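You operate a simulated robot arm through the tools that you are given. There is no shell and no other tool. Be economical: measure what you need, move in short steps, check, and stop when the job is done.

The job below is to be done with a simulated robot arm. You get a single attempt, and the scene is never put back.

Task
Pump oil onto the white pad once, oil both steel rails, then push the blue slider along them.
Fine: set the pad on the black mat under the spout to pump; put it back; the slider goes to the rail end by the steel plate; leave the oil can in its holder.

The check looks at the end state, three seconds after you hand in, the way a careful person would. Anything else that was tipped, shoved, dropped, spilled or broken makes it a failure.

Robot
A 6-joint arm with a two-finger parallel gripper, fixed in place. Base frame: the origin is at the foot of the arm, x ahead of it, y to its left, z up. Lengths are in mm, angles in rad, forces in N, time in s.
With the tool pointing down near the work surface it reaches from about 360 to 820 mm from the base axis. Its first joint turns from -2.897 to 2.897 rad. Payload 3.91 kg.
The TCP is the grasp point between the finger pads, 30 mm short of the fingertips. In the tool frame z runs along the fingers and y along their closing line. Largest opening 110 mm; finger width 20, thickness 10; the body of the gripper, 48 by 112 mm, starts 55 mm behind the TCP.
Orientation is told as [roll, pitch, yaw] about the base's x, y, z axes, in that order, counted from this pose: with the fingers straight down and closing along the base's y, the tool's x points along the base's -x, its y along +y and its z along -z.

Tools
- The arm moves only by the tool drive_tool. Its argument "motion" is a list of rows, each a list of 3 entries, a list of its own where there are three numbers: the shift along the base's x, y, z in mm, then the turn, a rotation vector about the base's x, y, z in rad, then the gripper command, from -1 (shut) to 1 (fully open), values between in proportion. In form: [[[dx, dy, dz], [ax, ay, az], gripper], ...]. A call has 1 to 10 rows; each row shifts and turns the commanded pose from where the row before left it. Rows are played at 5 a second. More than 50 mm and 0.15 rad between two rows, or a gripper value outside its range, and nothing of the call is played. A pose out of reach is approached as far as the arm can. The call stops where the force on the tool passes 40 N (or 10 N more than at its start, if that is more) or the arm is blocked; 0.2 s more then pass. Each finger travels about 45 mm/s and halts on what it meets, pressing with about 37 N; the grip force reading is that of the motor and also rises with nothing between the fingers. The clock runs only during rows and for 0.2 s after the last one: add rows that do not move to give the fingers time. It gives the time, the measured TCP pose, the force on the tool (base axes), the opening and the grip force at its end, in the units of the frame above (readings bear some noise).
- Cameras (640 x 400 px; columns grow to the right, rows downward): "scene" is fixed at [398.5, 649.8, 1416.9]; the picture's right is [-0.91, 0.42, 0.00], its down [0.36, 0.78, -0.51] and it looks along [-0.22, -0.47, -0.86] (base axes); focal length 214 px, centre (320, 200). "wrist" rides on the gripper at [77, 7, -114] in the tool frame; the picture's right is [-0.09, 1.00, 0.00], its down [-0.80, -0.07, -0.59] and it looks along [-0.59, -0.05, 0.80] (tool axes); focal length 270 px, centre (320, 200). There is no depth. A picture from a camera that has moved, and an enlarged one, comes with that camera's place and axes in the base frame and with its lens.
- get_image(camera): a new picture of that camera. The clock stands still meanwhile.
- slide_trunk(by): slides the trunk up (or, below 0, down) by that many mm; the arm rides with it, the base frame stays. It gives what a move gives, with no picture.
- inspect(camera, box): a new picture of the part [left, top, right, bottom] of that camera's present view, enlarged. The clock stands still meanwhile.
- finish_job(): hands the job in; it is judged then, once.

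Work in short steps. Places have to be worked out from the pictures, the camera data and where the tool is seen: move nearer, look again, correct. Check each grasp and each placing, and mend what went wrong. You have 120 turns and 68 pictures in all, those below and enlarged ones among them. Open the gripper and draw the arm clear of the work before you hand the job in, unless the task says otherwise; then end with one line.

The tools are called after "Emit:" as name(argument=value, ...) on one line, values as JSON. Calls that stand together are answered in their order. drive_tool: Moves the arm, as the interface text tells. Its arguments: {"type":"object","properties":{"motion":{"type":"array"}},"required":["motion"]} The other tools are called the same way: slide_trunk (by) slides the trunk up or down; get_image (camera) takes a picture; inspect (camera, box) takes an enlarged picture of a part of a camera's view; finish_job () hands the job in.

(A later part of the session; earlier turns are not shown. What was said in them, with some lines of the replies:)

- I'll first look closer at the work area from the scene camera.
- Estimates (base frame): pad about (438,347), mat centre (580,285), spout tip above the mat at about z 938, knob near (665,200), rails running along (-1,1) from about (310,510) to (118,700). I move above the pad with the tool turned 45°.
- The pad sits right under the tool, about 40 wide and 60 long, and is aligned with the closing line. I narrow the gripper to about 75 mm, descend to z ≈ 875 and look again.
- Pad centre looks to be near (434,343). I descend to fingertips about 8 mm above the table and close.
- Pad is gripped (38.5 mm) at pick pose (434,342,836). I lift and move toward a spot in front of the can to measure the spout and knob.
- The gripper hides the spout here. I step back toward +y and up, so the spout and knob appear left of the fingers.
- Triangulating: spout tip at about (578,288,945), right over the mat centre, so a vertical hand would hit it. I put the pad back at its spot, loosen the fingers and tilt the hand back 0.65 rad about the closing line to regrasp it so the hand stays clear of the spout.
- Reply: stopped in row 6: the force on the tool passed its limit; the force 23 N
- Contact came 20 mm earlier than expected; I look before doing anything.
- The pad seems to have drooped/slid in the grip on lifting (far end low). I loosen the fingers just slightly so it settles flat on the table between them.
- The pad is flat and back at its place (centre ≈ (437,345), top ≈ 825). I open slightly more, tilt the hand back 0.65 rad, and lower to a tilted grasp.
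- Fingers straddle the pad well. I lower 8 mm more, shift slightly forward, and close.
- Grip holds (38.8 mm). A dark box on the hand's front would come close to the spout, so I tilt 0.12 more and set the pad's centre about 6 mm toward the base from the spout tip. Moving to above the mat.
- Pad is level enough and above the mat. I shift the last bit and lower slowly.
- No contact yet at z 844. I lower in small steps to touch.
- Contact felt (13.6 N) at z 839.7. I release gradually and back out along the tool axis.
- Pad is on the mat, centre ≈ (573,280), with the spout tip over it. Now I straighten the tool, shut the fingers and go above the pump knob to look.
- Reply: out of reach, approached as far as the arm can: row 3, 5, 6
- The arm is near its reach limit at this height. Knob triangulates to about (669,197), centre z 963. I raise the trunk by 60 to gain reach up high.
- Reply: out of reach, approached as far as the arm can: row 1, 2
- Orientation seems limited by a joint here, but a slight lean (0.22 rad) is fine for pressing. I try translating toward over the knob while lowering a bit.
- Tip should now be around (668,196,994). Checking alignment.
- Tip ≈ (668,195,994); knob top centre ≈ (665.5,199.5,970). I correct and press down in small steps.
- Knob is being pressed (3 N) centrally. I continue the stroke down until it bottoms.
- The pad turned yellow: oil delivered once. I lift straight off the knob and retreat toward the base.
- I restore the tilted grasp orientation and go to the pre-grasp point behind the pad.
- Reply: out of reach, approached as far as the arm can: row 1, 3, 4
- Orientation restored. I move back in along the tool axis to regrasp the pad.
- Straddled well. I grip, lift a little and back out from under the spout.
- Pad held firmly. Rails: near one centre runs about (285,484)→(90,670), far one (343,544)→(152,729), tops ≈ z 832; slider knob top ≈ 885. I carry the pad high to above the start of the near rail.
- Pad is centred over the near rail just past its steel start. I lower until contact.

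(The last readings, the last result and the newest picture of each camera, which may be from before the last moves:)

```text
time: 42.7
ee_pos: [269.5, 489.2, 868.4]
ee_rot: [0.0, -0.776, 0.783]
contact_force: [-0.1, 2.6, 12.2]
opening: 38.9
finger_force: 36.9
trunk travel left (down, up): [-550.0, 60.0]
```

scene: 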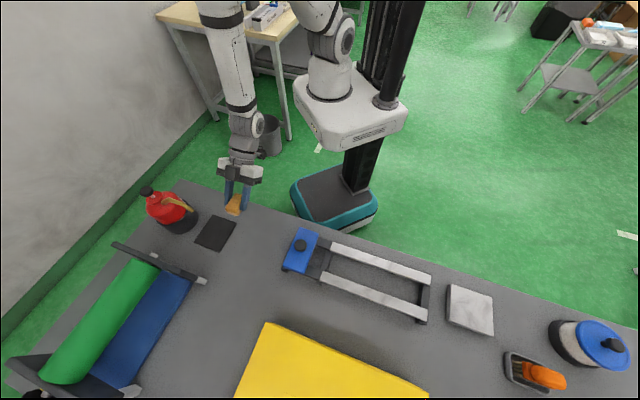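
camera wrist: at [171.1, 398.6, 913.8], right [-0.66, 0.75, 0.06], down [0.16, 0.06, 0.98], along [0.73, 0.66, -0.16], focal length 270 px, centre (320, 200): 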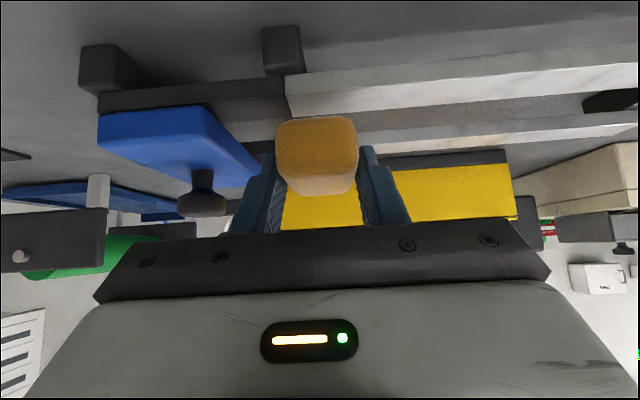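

Contact at 12 N. I wipe along the near rail direction (-0.722, 0.692) in two strokes, monitoring force.

Emit:
drive_tool(motion=[[[-10.8, 10.4, 0], [0, 0, 0], -1], [[-10.8, 10.4, 0], [0, 0, 0], -1], [[-10.8, 10.4, 0], [0, 0, 0], -1], [[-10.8, 10.4, 0], [0, 0, 0], -1], [[-10.8, 10.4, 0], [0, 0, 0], -1], [[-10.8, 10.4, 0], [0, 0, 0], -1], [[-10.8, 10.4, 0], [0, 0, 0], -1], [[-10.8, 10.4, 0], [0, 0, 0], -1]])

Emit:
inspect(camera="scene", box=[250, 200, 442, 320])

```text
time: 44.5
ee_pos: [181.9, 572.1, 868.4]
ee_rot: [0.002, -0.772, 0.785]
contact_force: [1.7, -3.8, 13.5]
opening: 39.1
finger_force: 37.4
trunk travel left (down, up): [-550.0, 60.0]
```

```text
3.33 times, centred on (346, 260) of scene
camera zoom: at [398.5, 649.8, 1416.9], right [-0.91, 0.42, 0.0], down [0.36, 0.78, -0.51], along [-0.22, -0.47, -0.86], focal length 715 px, centre (233, 0)
```

zoom: 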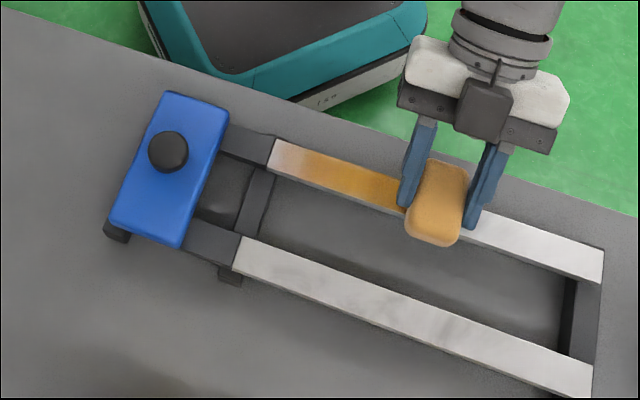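

The rail takes on oil nicely; its very start is paler and I'll go over it again. Continue to the end of the near rail.

Emit:
drive_tool(motion=[[[-10.8, 10.4, 0], [0, 0, 0], -1], [[-10.8, 10.4, 0], [0, 0, 0], -1], [[-10.8, 10.4, 0], [0, 0, 0], -1], [[-10.8, 10.4, 0], [0, 0, 0], -1], [[-10.8, 10.4, 0], [0, 0, 0], -1], [[-10.8, 10.4, 0], [0, 0, 0], -1], [[-10.8, 10.4, 0], [0, 0, 0], -1], [[-10.8, 10.4, 0], [0, 0, 0], -1]])

Emit:
inspect(camera="scene", box=[250, 200, 442, 320])

```text
time: 46.3
ee_pos: [95.8, 655.7, 867.8]
ee_rot: [0.002, -0.771, 0.786]
contact_force: [-0.6, 0.1, 6.1]
opening: 38.9
finger_force: 36.7
trunk travel left (down, up): [-550.0, 60.0]
```

```text
3.33 times, centred on (346, 260) of scene
camera zoom: at [398.5, 649.8, 1416.9], right [-0.91, 0.42, 0.0], down [0.36, 0.78, -0.51], along [-0.22, -0.47, -0.86], focal length 715 px, centre (233, 0)
```

zoom: 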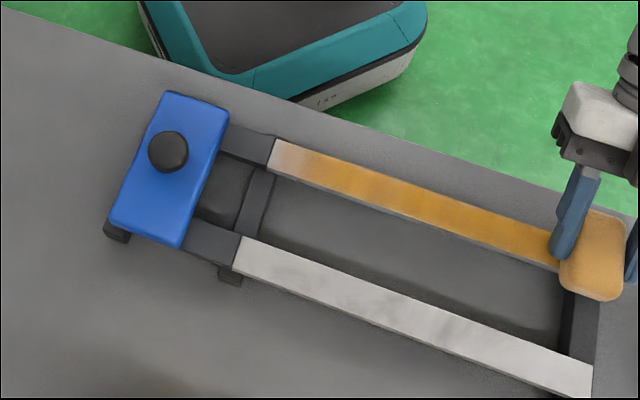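

End reached. I wipe back over the same rail to the start, going slightly further to cover the pale beginning.

Emit:
drive_tool(motion=[[[14.4, -13.9, 0], [0, 0, 0], -1], [[14.4, -13.9, 0], [0, 0, 0], -1], [[14.4, -13.9, 0], [0, 0, 0], -1], [[14.4, -13.9, 0], [0, 0, 0], -1], [[14.4, -13.9, 0], [0, 0, 0], -1], [[14.4, -13.9, 0], [0, 0, 0], -1], [[14.4, -13.9, 0], [0, 0, 0], -1], [[14.4, -13.9, 0], [0, 0, 0], -1]])

Emit:
drive_tool(motion=[[[14.4, -13.9, 0], [0, 0, 0], -1], [[14.4, -13.9, 0], [0, 0, 0], -1], [[14.4, -13.9, 0], [0, 0, 0], -1], [[9, -8.7, 0], [0, 0, 0], -1], [[7.5, -7.2, 0], [0, 0, 0], -1], [[3, -2.9, 0], [0, 0, 0], -1], [[0, 0, 0], [0, 0, 0], -1]])

Emit:
inspect(camera="scene", box=[250, 200, 442, 320])

```text
time: 48.1
ee_pos: [211.2, 544.2, 868.8]
ee_rot: [0.0, -0.772, 0.786]
contact_force: [-0.6, 0.8, 0.4]
opening: 38.8
finger_force: 36.8
trunk travel left (down, up): [-550.0, 60.0]
```

```text
time: 49.7
ee_pos: [274.0, 482.8, 867.0]
ee_rot: [0.0, -0.772, 0.789]
contact_force: [0.2, 1.6, 5.4]
opening: 39.0
finger_force: 37.4
trunk travel left (down, up): [-550.0, 60.0]
```

```text
3.33 times, centred on (346, 260) of scene
camera zoom: at [398.5, 649.8, 1416.9], right [-0.91, 0.42, 0.0], down [0.36, 0.78, -0.51], along [-0.22, -0.47, -0.86], focal length 715 px, centre (233, 0)
```

zoom: 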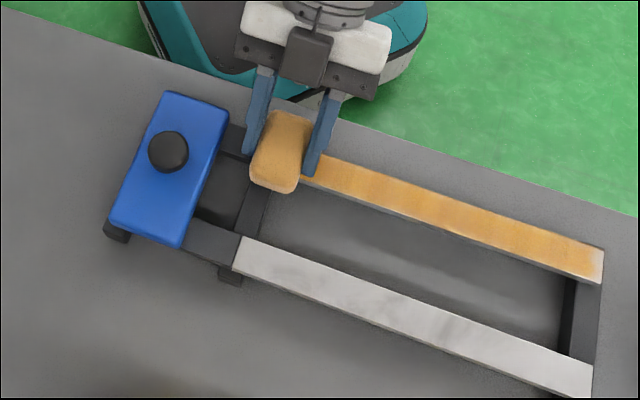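

Near rail is oiled (only the last few mm pale; I'll redo that end after). Now I lift and move over to the far rail's start.

Emit:
drive_tool(motion=[[[0, 0, 25], [0, 0, 0], -1], [[-2, 2, 10], [0, 0, 0], -1], [[18, 20, 0], [0, 0, 0], -1], [[19, 21, 0], [0, 0, 0], -1], [[19, 21, 0], [0, 0, 0], -1], [[0, 0, -15], [0, 0, 0], -1], [[0, 0, 0], [0, 0, 0], -1]])

Emit:
inspect(camera="scene", box=[250, 200, 442, 320])

```text
time: 51.3
ee_pos: [327.8, 547.9, 885.9]
ee_rot: [-0.001, -0.771, 0.788]
contact_force: [-0.5, 1.3, -0.5]
opening: 38.8
finger_force: 37.6
trunk travel left (down, up): [-550.0, 60.0]
```

```text
3.33 times, centred on (346, 260) of scene
camera zoom: at [398.5, 649.8, 1416.9], right [-0.91, 0.42, 0.0], down [0.36, 0.78, -0.51], along [-0.22, -0.47, -0.86], focal length 715 px, centre (233, 0)
```

zoom: 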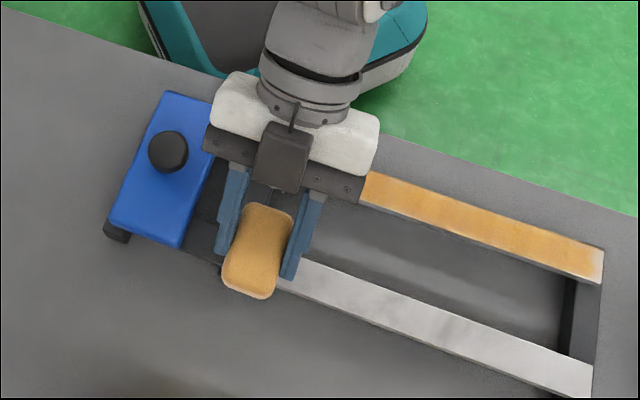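

Well aligned over the far rail. I shift slightly toward the start and lower to contact.

Emit:
drive_tool(motion=[[[4, -4, -8], [0, 0, 0], -1], [[0, 0, -6], [0, 0, 0], -1], [[0, 0, -4], [0, 0, 0], -1], [[0, 0, -3], [0, 0, 0], -1], [[0, 0, 0], [0, 0, 0], -1]])

```text
time: 52.5
ee_pos: [331.5, 543.0, 868.8]
ee_rot: [0.003, -0.776, 0.787]
contact_force: [1.1, -0.8, 8.1]
opening: 38.7
finger_force: 36.8
trunk travel left (down, up): [-550.0, 60.0]
```

Contact at 8 N. Wiping along the far rail with slightly more pressure.

Emit:
drive_tool(motion=[[[0, 0, -1.5], [0, 0, 0], -1], [[-10.1, 9.8, 0], [0, 0, 0], -1], [[-10.1, 9.8, 0], [0, 0, 0], -1], [[-10.1, 9.8, 0], [0, 0, 0], -1], [[-10.1, 9.8, 0], [0, 0, 0], -1], [[-10.1, 9.8, 0], [0, 0, 0], -1], [[-10.1, 9.8, 0], [0, 0, 0], -1], [[-10.1, 9.8, 0], [0, 0, 0], -1], [[-10.1, 9.8, 0], [0, 0, 0], -1], [[-10.1, 9.8, 0], [0, 0, 0], -1]])

Emit:
drive_tool(motion=[[[-10.1, 9.8, 0], [0, 0, 0], -1], [[-10.1, 9.8, 0], [0, 0, 0], -1], [[-10.1, 9.8, 0], [0, 0, 0], -1], [[-10.1, 9.8, 0], [0, 0, 0], -1], [[-10.1, 9.8, 0], [0, 0, 0], -1], [[-10.1, 9.8, 0], [0, 0, 0], -1], [[-10.1, 9.8, 0], [0, 0, 0], -1], [[-10.1, 9.8, 0], [0, 0, 0], -1], [[-10.1, 9.8, 0], [0, 0, 0], -1]])

Emit:
inspect(camera="scene", box=[250, 200, 442, 320])

```text
time: 54.7
ee_pos: [241.8, 629.4, 867.6]
ee_rot: [0.001, -0.776, 0.785]
contact_force: [7.5, -7.0, 30.0]
opening: 38.6
finger_force: 36.9
trunk travel left (down, up): [-550.0, 60.0]
```

```text
time: 56.7
ee_pos: [151.0, 720.8, 866.8]
ee_rot: [0.004, -0.776, 0.784]
contact_force: [8.5, -6.5, 29.0]
opening: 38.6
finger_force: 36.9
trunk travel left (down, up): [-550.0, 60.0]
```

```text
3.33 times, centred on (346, 260) of scene
camera zoom: at [398.5, 649.8, 1416.9], right [-0.91, 0.42, 0.0], down [0.36, 0.78, -0.51], along [-0.22, -0.47, -0.86], focal length 715 px, centre (233, 0)
```

zoom: 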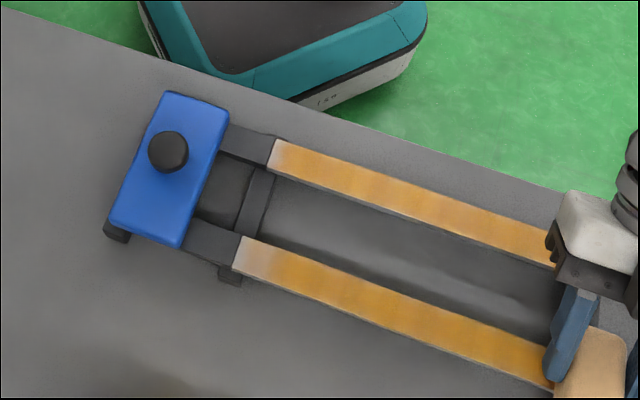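

Far rail oiled; start a bit pale. I wipe back to the start.

Emit:
drive_tool(motion=[[[13, -12.6, 0], [0, 0, 0], -1], [[13, -12.6, 0], [0, 0, 0], -1], [[13, -12.6, 0], [0, 0, 0], -1], [[13, -12.6, 0], [0, 0, 0], -1], [[13, -12.6, 0], [0, 0, 0], -1], [[13, -12.6, 0], [0, 0, 0], -1], [[13, -12.6, 0], [0, 0, 0], -1]])

Emit:
drive_tool(motion=[[[13, -12.6, 0], [0, 0, 0], -1], [[13, -12.6, 0], [0, 0, 0], -1], [[13, -12.6, 0], [0, 0, 0], -1], [[13, -12.6, 0], [0, 0, 0], -1], [[13, -12.6, 0], [0, 0, 0], -1], [[13, -12.6, 0], [0, 0, 0], -1], [[8, -7.7, 0], [0, 0, 0], -1], [[8, -7.7, 0], [0, 0, 0], -1], [[0, 0, 0], [0, 0, 0], -1]])

Emit:
inspect(camera="scene", box=[250, 200, 442, 320])

```text
time: 58.3
ee_pos: [241.3, 630.6, 866.9]
ee_rot: [0.001, -0.776, 0.788]
contact_force: [-5.5, 4.6, 26.0]
opening: 38.7
finger_force: 37.3
trunk travel left (down, up): [-550.0, 60.0]
```

```text
time: 60.3
ee_pos: [335.3, 539.4, 866.2]
ee_rot: [0.003, -0.775, 0.783]
contact_force: [-0.9, -0.7, 29.6]
opening: 38.8
finger_force: 37.4
trunk travel left (down, up): [-550.0, 60.0]
```

```text
3.33 times, centred on (346, 260) of scene
camera zoom: at [398.5, 649.8, 1416.9], right [-0.91, 0.42, 0.0], down [0.36, 0.78, -0.51], along [-0.22, -0.47, -0.86], focal length 715 px, centre (233, 0)
```

zoom: 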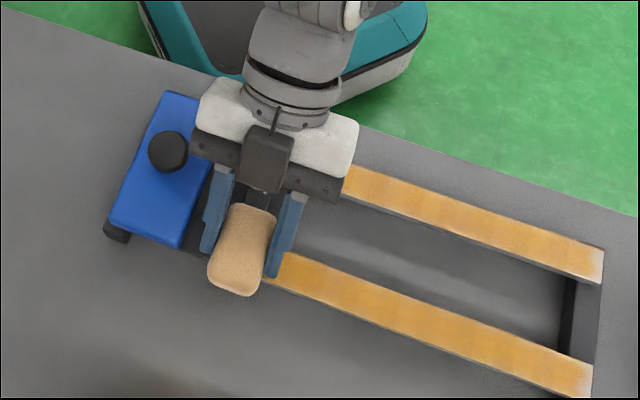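

Both rails are coated. On the way back I add a short touch at the near rail's paler start.

Emit:
drive_tool(motion=[[[0, 0, 25], [0, 0, 0], -1], [[0, 0, 10], [0, 0, 0], -1], [[-20, -20, 0], [0, 0, 0], -1], [[-20, -20, 0], [0, 0, 0], -1], [[-19, -20, 0], [0, 0, 0], -1], [[0, 0, -15], [0, 0, 0], -1], [[0, 0, -10], [0, 0, 0], -1], [[0, 0, -5], [0, 0, 0], -1], [[0, 0, -3], [0, 0, 0], -1], [[0, 0, 0], [0, 0, 0], -1]])

Emit:
drive_tool(motion=[[[-8, 7.7, 0], [0, 0, 0], -1], [[-8, 7.7, 0], [0, 0, 0], -1], [[-8, 7.7, 0], [0, 0, 0], -1], [[8, -7.7, 0], [0, 0, 0], -1], [[8, -7.7, 0], [0, 0, 0], -1], [[8, -7.7, 0], [0, 0, 0], -1], [[0, 0, 15], [0, 0, 0], -1], [[0, 0, 40], [0, 0, 0], -1], [[0, 0, 40], [0, 0, 0], -1], [[0, 0, 0], [0, 0, 0], -1]])

Emit:
inspect(camera="scene", box=[250, 180, 442, 300])

Emit:
get_image(camera="wrist")

```text
time: 62.5
ee_pos: [276.5, 479.8, 865.7]
ee_rot: [-0.002, -0.772, 0.786]
contact_force: [-0.5, -0.2, 1.3]
opening: 38.8
finger_force: 36.7
trunk travel left (down, up): [-550.0, 60.0]
```

```text
time: 64.7
ee_pos: [275.9, 481.5, 962.1]
ee_rot: [0.0, -0.772, 0.788]
contact_force: [0.0, 1.4, -0.1]
opening: 38.9
finger_force: 37.0
trunk travel left (down, up): [-550.0, 60.0]
```

```text
3.33 times, centred on (346, 240) of scene
camera zoom: at [398.5, 649.8, 1416.9], right [-0.91, 0.42, 0.0], down [0.36, 0.78, -0.51], along [-0.22, -0.47, -0.86], focal length 715 px, centre (233, 67)
```

zoom: 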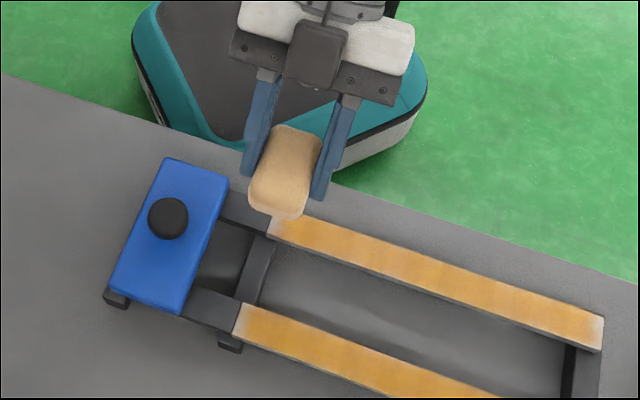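

```text
20 pictures are left
camera wrist: at [176.5, 390.6, 990.3], right [-0.66, 0.75, 0.06], down [0.16, 0.06, 0.98], along [0.73, 0.66, -0.16], focal length 270 px, centre (320, 200)
```

wrist: 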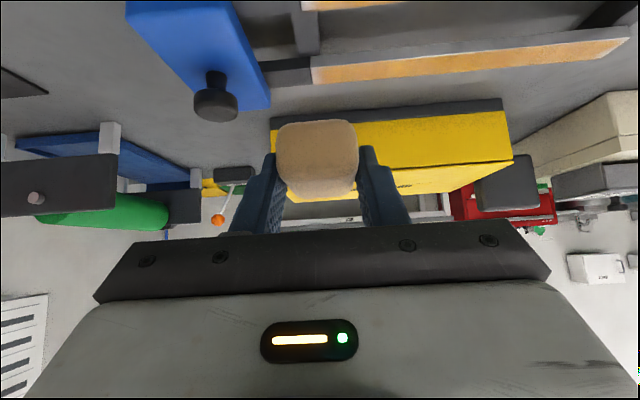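

Rails fully coated. Now the pad goes back to its original place: TCP target (430,340).

Emit:
drive_tool(motion=[[[25.7, -23.5, 0], [0, 0, 0], -1], [[25.7, -23.5, 0], [0, 0, 0], -1], [[25.7, -23.5, 0], [0, 0, 0], -1], [[25.7, -23.5, 0], [0, 0, 0], -1], [[25.7, -23.5, 0], [0, 0, 0], -1], [[25.7, -23.5, 0], [0, 0, 0], -1], [[0, 0, -40], [0, 0, 0], -1], [[0, 0, -40], [0, 0, 0], -1], [[0, 0, -25], [0, 0, 0], -1], [[0, 0, -10], [0, 0, 0], -1]])

Emit:
drive_tool(motion=[[[0, 0, -5], [0, 0, 0], -1], [[0, 0, -4], [0, 0, 0], -1], [[0, 0, -2], [0, 0, 0], -1], [[0, 0, -1], [0, 0, 0], -1], [[0, 0, 0], [0, 0, 0], -1]])

Emit:
inspect(camera="scene", box=[200, 180, 330, 265])

```text
time: 66.9
ee_pos: [429.7, 340.5, 848.4]
ee_rot: [0.0, -0.772, 0.787]
contact_force: [0.5, 0.4, -0.2]
opening: 38.8
finger_force: 36.8
trunk travel left (down, up): [-550.0, 60.0]
```

```text
time: 68.1
ee_pos: [431.4, 340.5, 834.7]
ee_rot: [0.0, -0.773, 0.786]
contact_force: [-0.1, -0.1, 0.1]
opening: 38.9
finger_force: 37.4
trunk travel left (down, up): [-550.0, 60.0]
```

```text
4.71 times, centred on (265, 222) of scene
camera zoom: at [398.5, 649.8, 1416.9], right [-0.91, 0.42, 0.0], down [0.36, 0.78, -0.51], along [-0.22, -0.47, -0.86], focal length 1009 px, centre (579, 94)
```

zoom: 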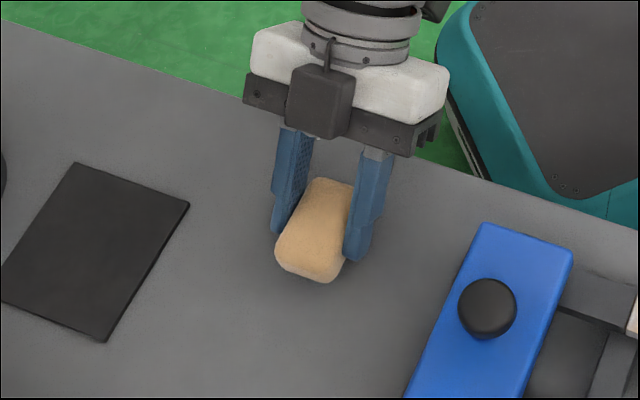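

Matches the original spot in the picture. Lower the last 2 mm and release.

Emit:
drive_tool(motion=[[[0, 0, -1], [0, 0, 0], -1], [[0, 0, -1], [0, 0, 0], -1], [[0, 0, 0], [0, 0, 0], -0.25], [[0, 0, 0], [0, 0, 0], -0.15], [[0, 0, 0], [0, 0, 0], 0.0], [[0, 0, 0], [0, 0, 0], 0.15], [[0, 0, 0], [0, 0, 0], 0.15]])

Emit:
drive_tool(motion=[[[-8, -8, 10], [0, 0, 0], 0.15], [[-18, -18, 25], [0, 0, 0], 0.15], [[-18, -18, 30], [0, 0, 0], 0.15], [[-10, -10, 40], [0, 0, 0], 0.15], [[0, 0, 40], [0, 0, 0], -0.5]])

Emit:
inspect(camera="scene", box=[200, 180, 330, 265])

```text
time: 69.7
ee_pos: [431.5, 339.4, 834.1]
ee_rot: [0.0, -0.773, 0.788]
contact_force: [-0.3, 0.4, 0.9]
opening: 63.2
finger_force: 0.0
trunk travel left (down, up): [-550.0, 60.0]
```

```text
time: 70.9
ee_pos: [383.4, 292.2, 976.5]
ee_rot: [0.0, -0.771, 0.788]
contact_force: [0.1, 0.6, 0.4]
opening: 28.4
finger_force: 0.1
out of reach, approached as far as the arm can: row 4
trunk travel left (down, up): [-550.0, 60.0]
```

```text
4.71 times, centred on (265, 222) of scene
camera zoom: at [398.5, 649.8, 1416.9], right [-0.91, 0.42, 0.0], down [0.36, 0.78, -0.51], along [-0.22, -0.47, -0.86], focal length 1009 px, centre (579, 94)
```

zoom: 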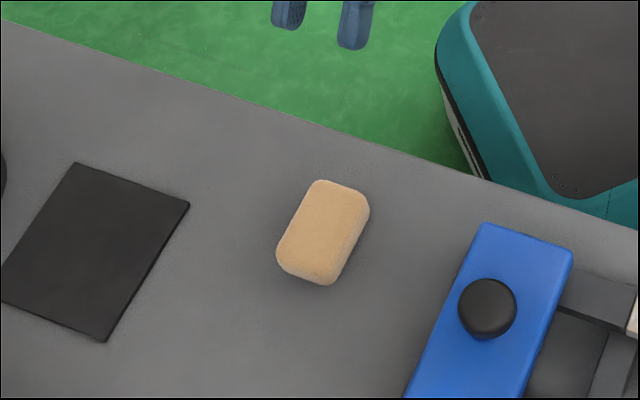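

Pad is back in place. Next the slider: I straighten the tool and move above its knob (≈(365,462)), fingers open to straddle the knob front and back along the rail.

Emit:
drive_tool(motion=[[[-3, 28, 5], [-0.091, 0.091, 0], 0.2], [[-3, 28, 5], [-0.091, 0.091, 0], 0.2], [[-3, 28, 0], [-0.091, 0.091, 0], 0.2], [[-3, 28, 0], [-0.091, 0.091, 0], 0.2], [[-3, 29, 0], [-0.091, 0.091, 0], 0.2], [[-3, 29, 0], [-0.091, 0.091, 0], 0.2], [[0, 0, 0], [0, 0, 0], 0.2]])

Emit:
get_image(camera="wrist")

```text
time: 72.5
ee_pos: [363.2, 462.0, 989.4]
ee_rot: [0.0, -0.001, 0.785]
contact_force: [-0.2, 0.3, -0.2]
opening: 65.9
finger_force: 0.0
out of reach, approached as far as the arm can: row 3
trunk travel left (down, up): [-550.0, 60.0]
```

```text
17 pictures are left
camera wrist: at [304.6, 412.8, 1103.0], right [-0.64, 0.77, 0.0], down [0.62, 0.52, 0.59], along [0.45, 0.38, -0.8], focal length 270 px, centre (320, 200)
```

wrist: 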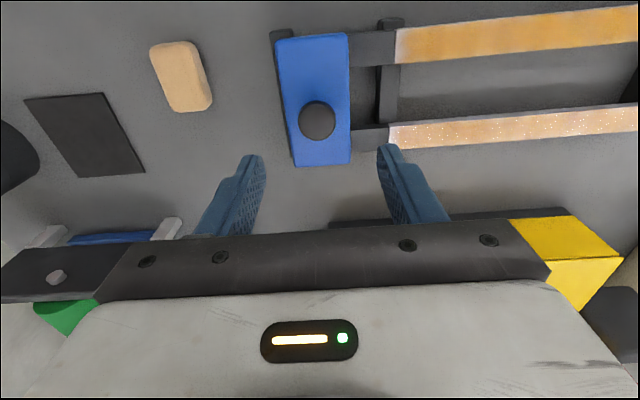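

Knob is right under the tool, about 31 mm across. I descend so the fingertips straddle its head.

Emit:
drive_tool(motion=[[[2, 0, -30], [0, 0, 0], 0.2], [[0, 0, -30], [0, 0, 0], 0.2], [[0, 0, -20], [0, 0, 0], 0.2], [[0, 0, -12], [0, 0, 0], 0.2], [[0, 0, -4], [0, 0, 0], 0.2], [[0, 0, 0], [0, 0, 0], 0.2]])

Emit:
get_image(camera="wrist")

Emit:
inspect(camera="scene", box=[250, 200, 378, 280])

```text
time: 73.9
ee_pos: [367.9, 460.5, 891.5]
ee_rot: [0.001, 0.0, 0.785]
contact_force: [-0.8, -0.4, -0.2]
opening: 65.8
finger_force: 0.0
trunk travel left (down, up): [-550.0, 60.0]
```

```text
16 pictures are left
camera wrist: at [309.0, 411.2, 1005.4], right [-0.64, 0.77, 0.0], down [0.62, 0.52, 0.59], along [0.45, 0.38, -0.8], focal length 270 px, centre (320, 200)
```

wrist: 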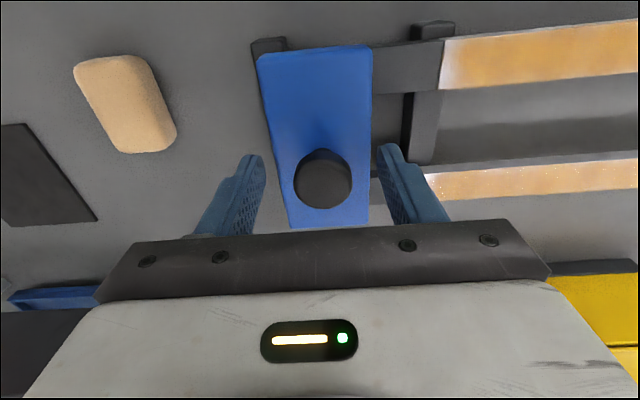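

```text
5.00 times, centred on (314, 240) of scene
camera zoom: at [398.5, 649.8, 1416.9], right [-0.91, 0.42, 0.0], down [0.36, 0.78, -0.51], along [-0.22, -0.47, -0.86], focal length 1072 px, centre (350, 0)
```

zoom: 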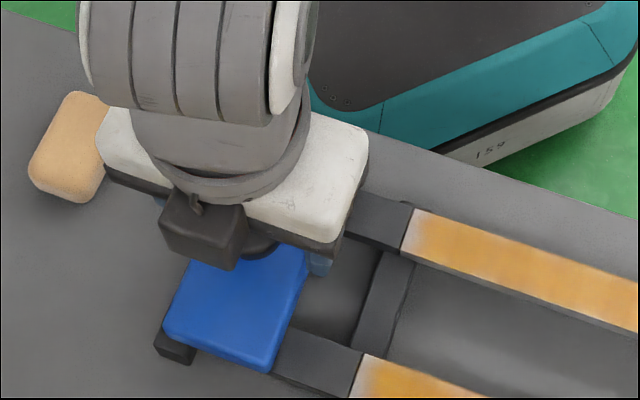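

Knob is centred between the fingers. I raise 3 mm to clear the slider top, and narrow the fingers to about 36 mm as a loose cage.

Emit:
drive_tool(motion=[[[0, 0, 3], [0, 0, 0], 0.0], [[-1, 0, 0], [0, 0, 0], -0.2], [[0, 0, 0], [0, 0, 0], -0.345], [[0, 0, 0], [0, 0, 0], -0.345], [[0, 0, 0], [0, 0, 0], -0.345]])

Emit:
inspect(camera="wrist", box=[220, 40, 428, 240])

```text
time: 75.1
ee_pos: [366.8, 461.8, 894.6]
ee_rot: [0.002, -0.001, 0.787]
contact_force: [-0.4, 0.6, 0.2]
opening: 36.2
finger_force: 0.0
trunk travel left (down, up): [-550.0, 60.0]
```

```text
2.00 times, centred on (324, 140) of wrist
camera zoom: at [308.2, 412.1, 1007.5], right [-0.64, 0.77, 0.0], down [0.62, 0.52, 0.59], along [0.45, 0.38, -0.8], focal length 541 px, centre (312, 320)
```

zoom: 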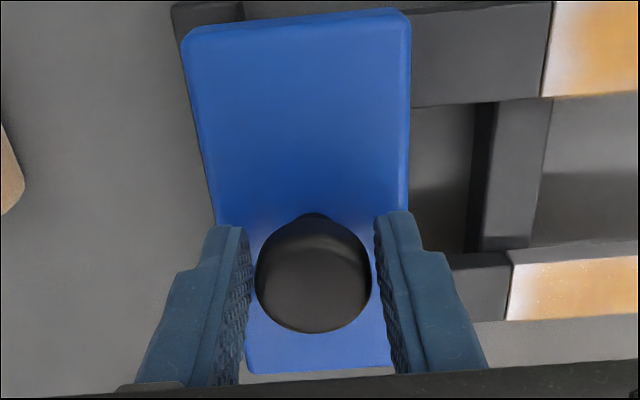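

Knob is caged with a couple of mm each side. I push along the rails in short steps.

Emit:
drive_tool(motion=[[[-4, 4, 0], [0, 0, 0], -0.345], [[-5.8, 5.5, 0], [0, 0, 0], -0.345], [[-7.2, 6.9, 0], [0, 0, 0], -0.345], [[-7.2, 6.9, 0], [0, 0, 0], -0.345], [[-7.2, 6.9, 0], [0, 0, 0], -0.345], [[-7.2, 6.9, 0], [0, 0, 0], -0.345], [[-7.2, 6.9, 0], [0, 0, 0], -0.345], [[-7.2, 6.9, 0], [0, 0, 0], -0.345]])

Emit:
inspect(camera="scene", box=[250, 200, 442, 320])

```text
time: 76.9
ee_pos: [310.6, 510.8, 894.7]
ee_rot: [0.002, 0.001, 0.787]
contact_force: [0.2, 0.9, -0.9]
opening: 36.2
finger_force: 0.3
trunk travel left (down, up): [-550.0, 60.0]
```

```text
3.33 times, centred on (346, 260) of scene
camera zoom: at [398.5, 649.8, 1416.9], right [-0.91, 0.42, 0.0], down [0.36, 0.78, -0.51], along [-0.22, -0.47, -0.86], focal length 715 px, centre (233, 0)
```

zoom: 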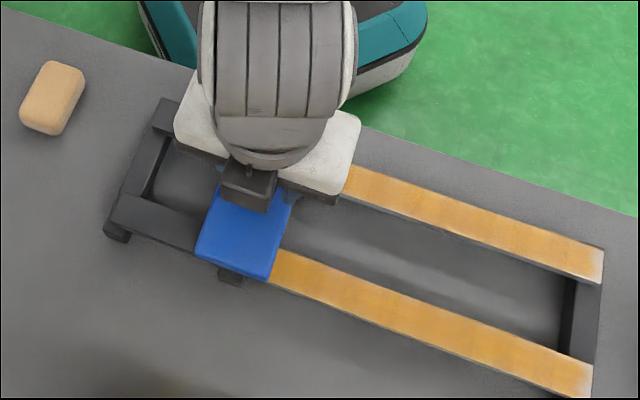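

Slider glides easily. Continue.

Emit:
drive_tool(motion=[[[-8.7, 8.3, 0], [0, 0, 0], -0.345], [[-8.7, 8.3, 0], [0, 0, 0], -0.345], [[-8.7, 8.3, 0], [0, 0, 0], -0.345], [[-8.7, 8.3, 0], [0, 0, 0], -0.345], [[-8.7, 8.3, 0], [0, 0, 0], -0.345], [[-8.7, 8.3, 0], [0, 0, 0], -0.345], [[-8.7, 8.3, 0], [0, 0, 0], -0.345], [[-8.7, 8.3, 0], [0, 0, 0], -0.345], [[-8.7, 8.3, 0], [0, 0, 0], -0.345], [[-8.7, 8.3, 0], [0, 0, 0], -0.345]])

Emit:
drive_tool(motion=[[[-8.7, 8.3, 0], [0, 0, 0], -0.345], [[-8.7, 8.3, 0], [0, 0, 0], -0.345], [[-8.7, 8.3, 0], [0, 0, 0], -0.345], [[-8.7, 8.3, 0], [0, 0, 0], -0.345], [[-8.7, 8.3, 0], [0, 0, 0], -0.345], [[-5, 4.8, 0], [0, 0, 0], -0.345], [[-5, 4.8, 0], [0, 0, 0], -0.345]])

Emit:
inspect(camera="scene", box=[330, 220, 522, 340])

Emit:
get_image(camera="wrist")

```text
time: 79.1
ee_pos: [225.3, 595.8, 894.9]
ee_rot: [0.002, 0.001, 0.787]
contact_force: [-0.5, 0.6, -0.3]
opening: 36.1
finger_force: 0.1
trunk travel left (down, up): [-550.0, 60.0]
```

```text
time: 80.7
ee_pos: [172.0, 646.4, 894.0]
ee_rot: [0.001, 0.0, 0.786]
contact_force: [1.0, -1.1, 0.2]
opening: 36.3
finger_force: 0.5
trunk travel left (down, up): [-550.0, 60.0]
```

```text
3.33 times, centred on (426, 280) of scene
camera zoom: at [398.5, 649.8, 1416.9], right [-0.91, 0.42, 0.0], down [0.36, 0.78, -0.51], along [-0.22, -0.47, -0.86], focal length 715 px, centre (-33, -67)
```

zoom: 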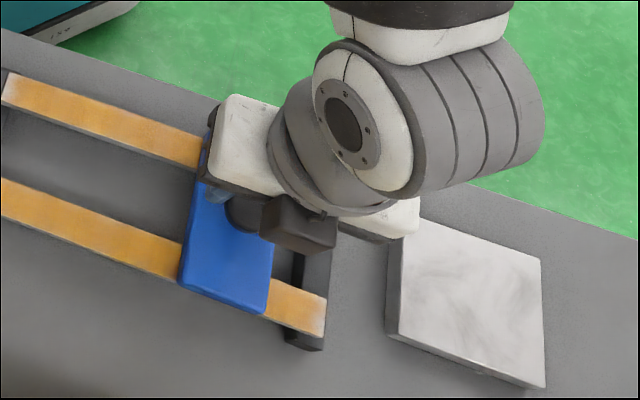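

```text
11 pictures are left
camera wrist: at [114.0, 596.6, 1008.3], right [-0.64, 0.77, 0.0], down [0.62, 0.52, 0.59], along [0.45, 0.38, -0.8], focal length 270 px, centre (320, 200)
```

wrist: 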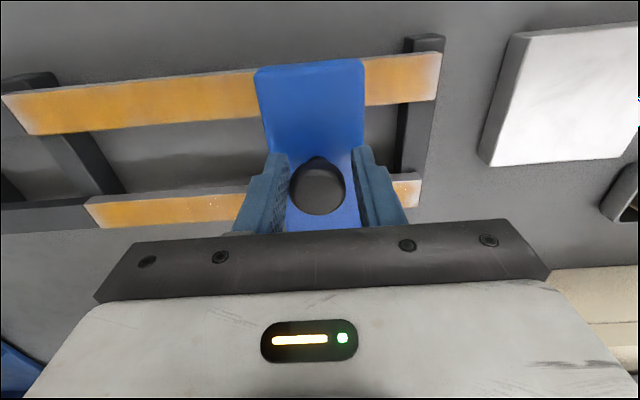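

About 48 mm of rail remains ahead of the slider. I advance 42 mm with decreasing steps, then look.

Emit:
drive_tool(motion=[[[-7.2, 6.9, 0], [0, 0, 0], -0.345], [[-7.2, 6.9, 0], [0, 0, 0], -0.345], [[-7.2, 6.9, 0], [0, 0, 0], -0.345], [[-4.4, 4.1, 0], [0, 0, 0], -0.345], [[-2.9, 2.8, 0], [0, 0, 0], -0.345], [[-1.4, 1.4, 0], [0, 0, 0], -0.345], [[0, 0, 0], [0, 0, 0], -0.345]])

Emit:
inspect(camera="wrist", box=[220, 20, 460, 240])

```text
time: 82.3
ee_pos: [141.7, 673.4, 893.9]
ee_rot: [0.0, 0.0, 0.784]
contact_force: [0.8, -0.8, 0.5]
opening: 36.5
finger_force: 0.5
trunk travel left (down, up): [-550.0, 60.0]
```

```text
1.82 times, centred on (340, 130) of wrist
camera zoom: at [83.3, 625.8, 1008.1], right [-0.64, 0.77, 0.0], down [0.62, 0.52, 0.59], along [0.45, 0.38, -0.8], focal length 491 px, centre (284, 327)
```

zoom: 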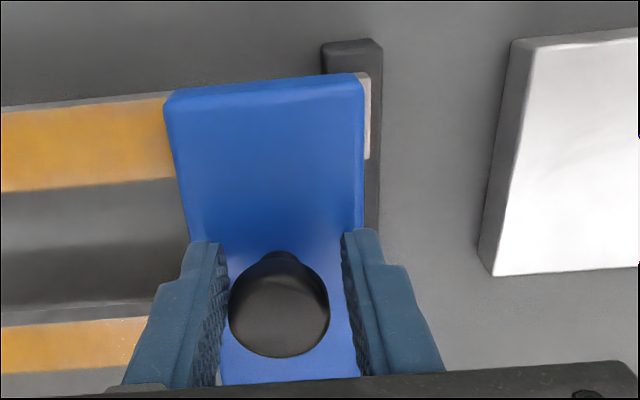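

About 5 mm remain to flush. I nudge in 1–2 mm steps, watching for a stop.

Emit:
drive_tool(motion=[[[-1.4, 1.4, 0], [0, 0, 0], -0.345], [[-1.1, 1.0, 0], [0, 0, 0], -0.345], [[-0.7, 0.7, 0], [0, 0, 0], -0.345], [[-0.7, 0.7, 0], [0, 0, 0], -0.345], [[0, 0, 0], [0, 0, 0], -0.345]])

Emit:
inspect(camera="wrist", box=[220, 20, 460, 240])

```text
time: 83.5
ee_pos: [139.2, 677.0, 893.8]
ee_rot: [-0.001, -0.001, 0.786]
contact_force: [3.0, -6.9, -1.1]
opening: 39.7
finger_force: 3.0
trunk travel left (down, up): [-550.0, 60.0]
```

```text
1.82 times, centred on (340, 130) of wrist
camera zoom: at [80.7, 628.9, 1008.3], right [-0.64, 0.77, 0.0], down [0.62, 0.52, 0.59], along [0.45, 0.38, -0.8], focal length 491 px, centre (284, 327)
```

zoom: 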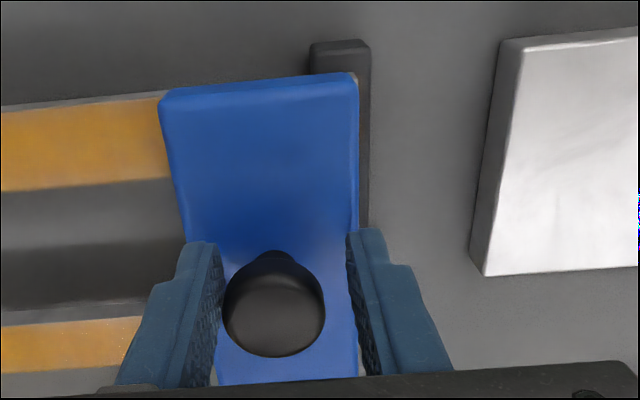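

The slider met its end stop (≈7 N) and sits flush with the rail end. I open the fingers, rise straight up and retreat.

Emit:
drive_tool(motion=[[[1.4, -1.4, 0], [0, 0, 0], -0.2], [[0, 0, 0], [0, 0, 0], 0.1], [[0, 0, 0], [0, 0, 0], 0.2], [[0, 0, 20], [0, 0, 0], 0.2], [[0, 0, 40], [0, 0, 0], 0.2], [[0, 0, 40], [0, 0, 0], 0.2], [[0, -20, 40], [0, 0, 0], 0.2], [[0, -40, 30], [0, 0, 0], 0.5], [[0, -45, 10], [0, 0, 0], 1], [[0, -45, 0], [0, 0, 0], 1]])

Emit:
drive_tool(motion=[[[0, -45, 0], [0, 0, 0], 1], [[0, -45, 0], [0, 0, 0], 1], [[0, -45, 0], [0, 0, 0], 1], [[0, -20, 0], [0, 0, 0], 1], [[0, 0, 0], [0, 0, 0], 1]])

Emit:
get_image(camera="scene")

Emit:
inspect(camera="scene", box=[330, 220, 522, 340])

```text
time: 85.7
ee_pos: [141.0, 527.2, 1075.4]
ee_rot: [0.002, -0.001, 0.786]
contact_force: [0.0, -0.4, -1.2]
opening: 110.0
finger_force: 0.2
trunk travel left (down, up): [-550.0, 60.0]
```

```text
time: 86.9
ee_pos: [140.4, 373.7, 1076.2]
ee_rot: [0.001, 0.001, 0.786]
contact_force: [0.4, 0.2, 0.2]
opening: 109.9
finger_force: 0.0
trunk travel left (down, up): [-550.0, 60.0]
```

```text
8 pictures are left
```

scene: 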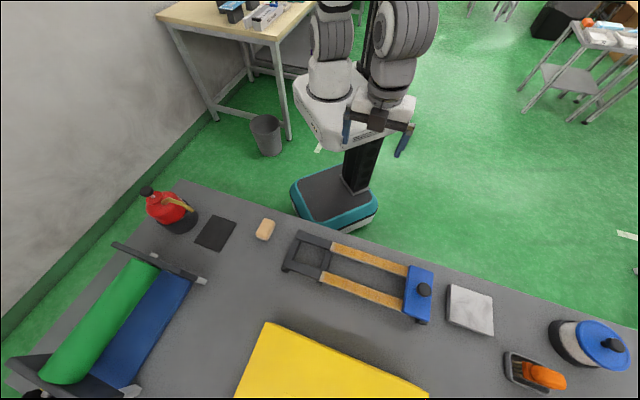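

```text
3.33 times, centred on (426, 280) of scene
camera zoom: at [398.5, 649.8, 1416.9], right [-0.91, 0.42, 0.0], down [0.36, 0.78, -0.51], along [-0.22, -0.47, -0.86], focal length 715 px, centre (-33, -67)
```

zoom: 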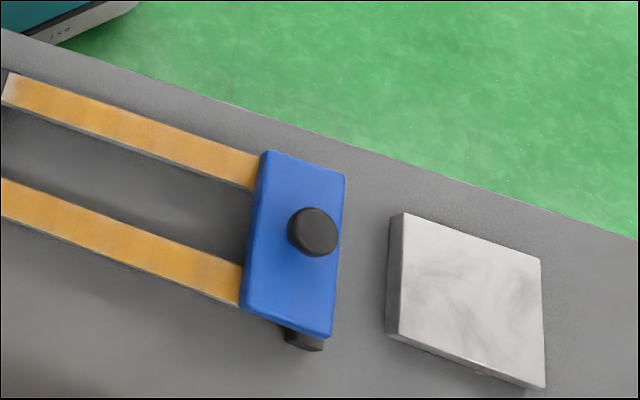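

The slider is at the rail end by the steel plate, both rails are oiled, the pad is back in its place, and the can is in its holder. The arm is clear with the gripper open, so I hand in.

Emit:
finish_job()

```text
The job is handed in.
```

I pumped oil onto the pad once, oiled both rails, put the pad back within about 2 mm of where it was, and pushed the slider to its stop at the rail end by the steel plate; the oil can is still in its holder.
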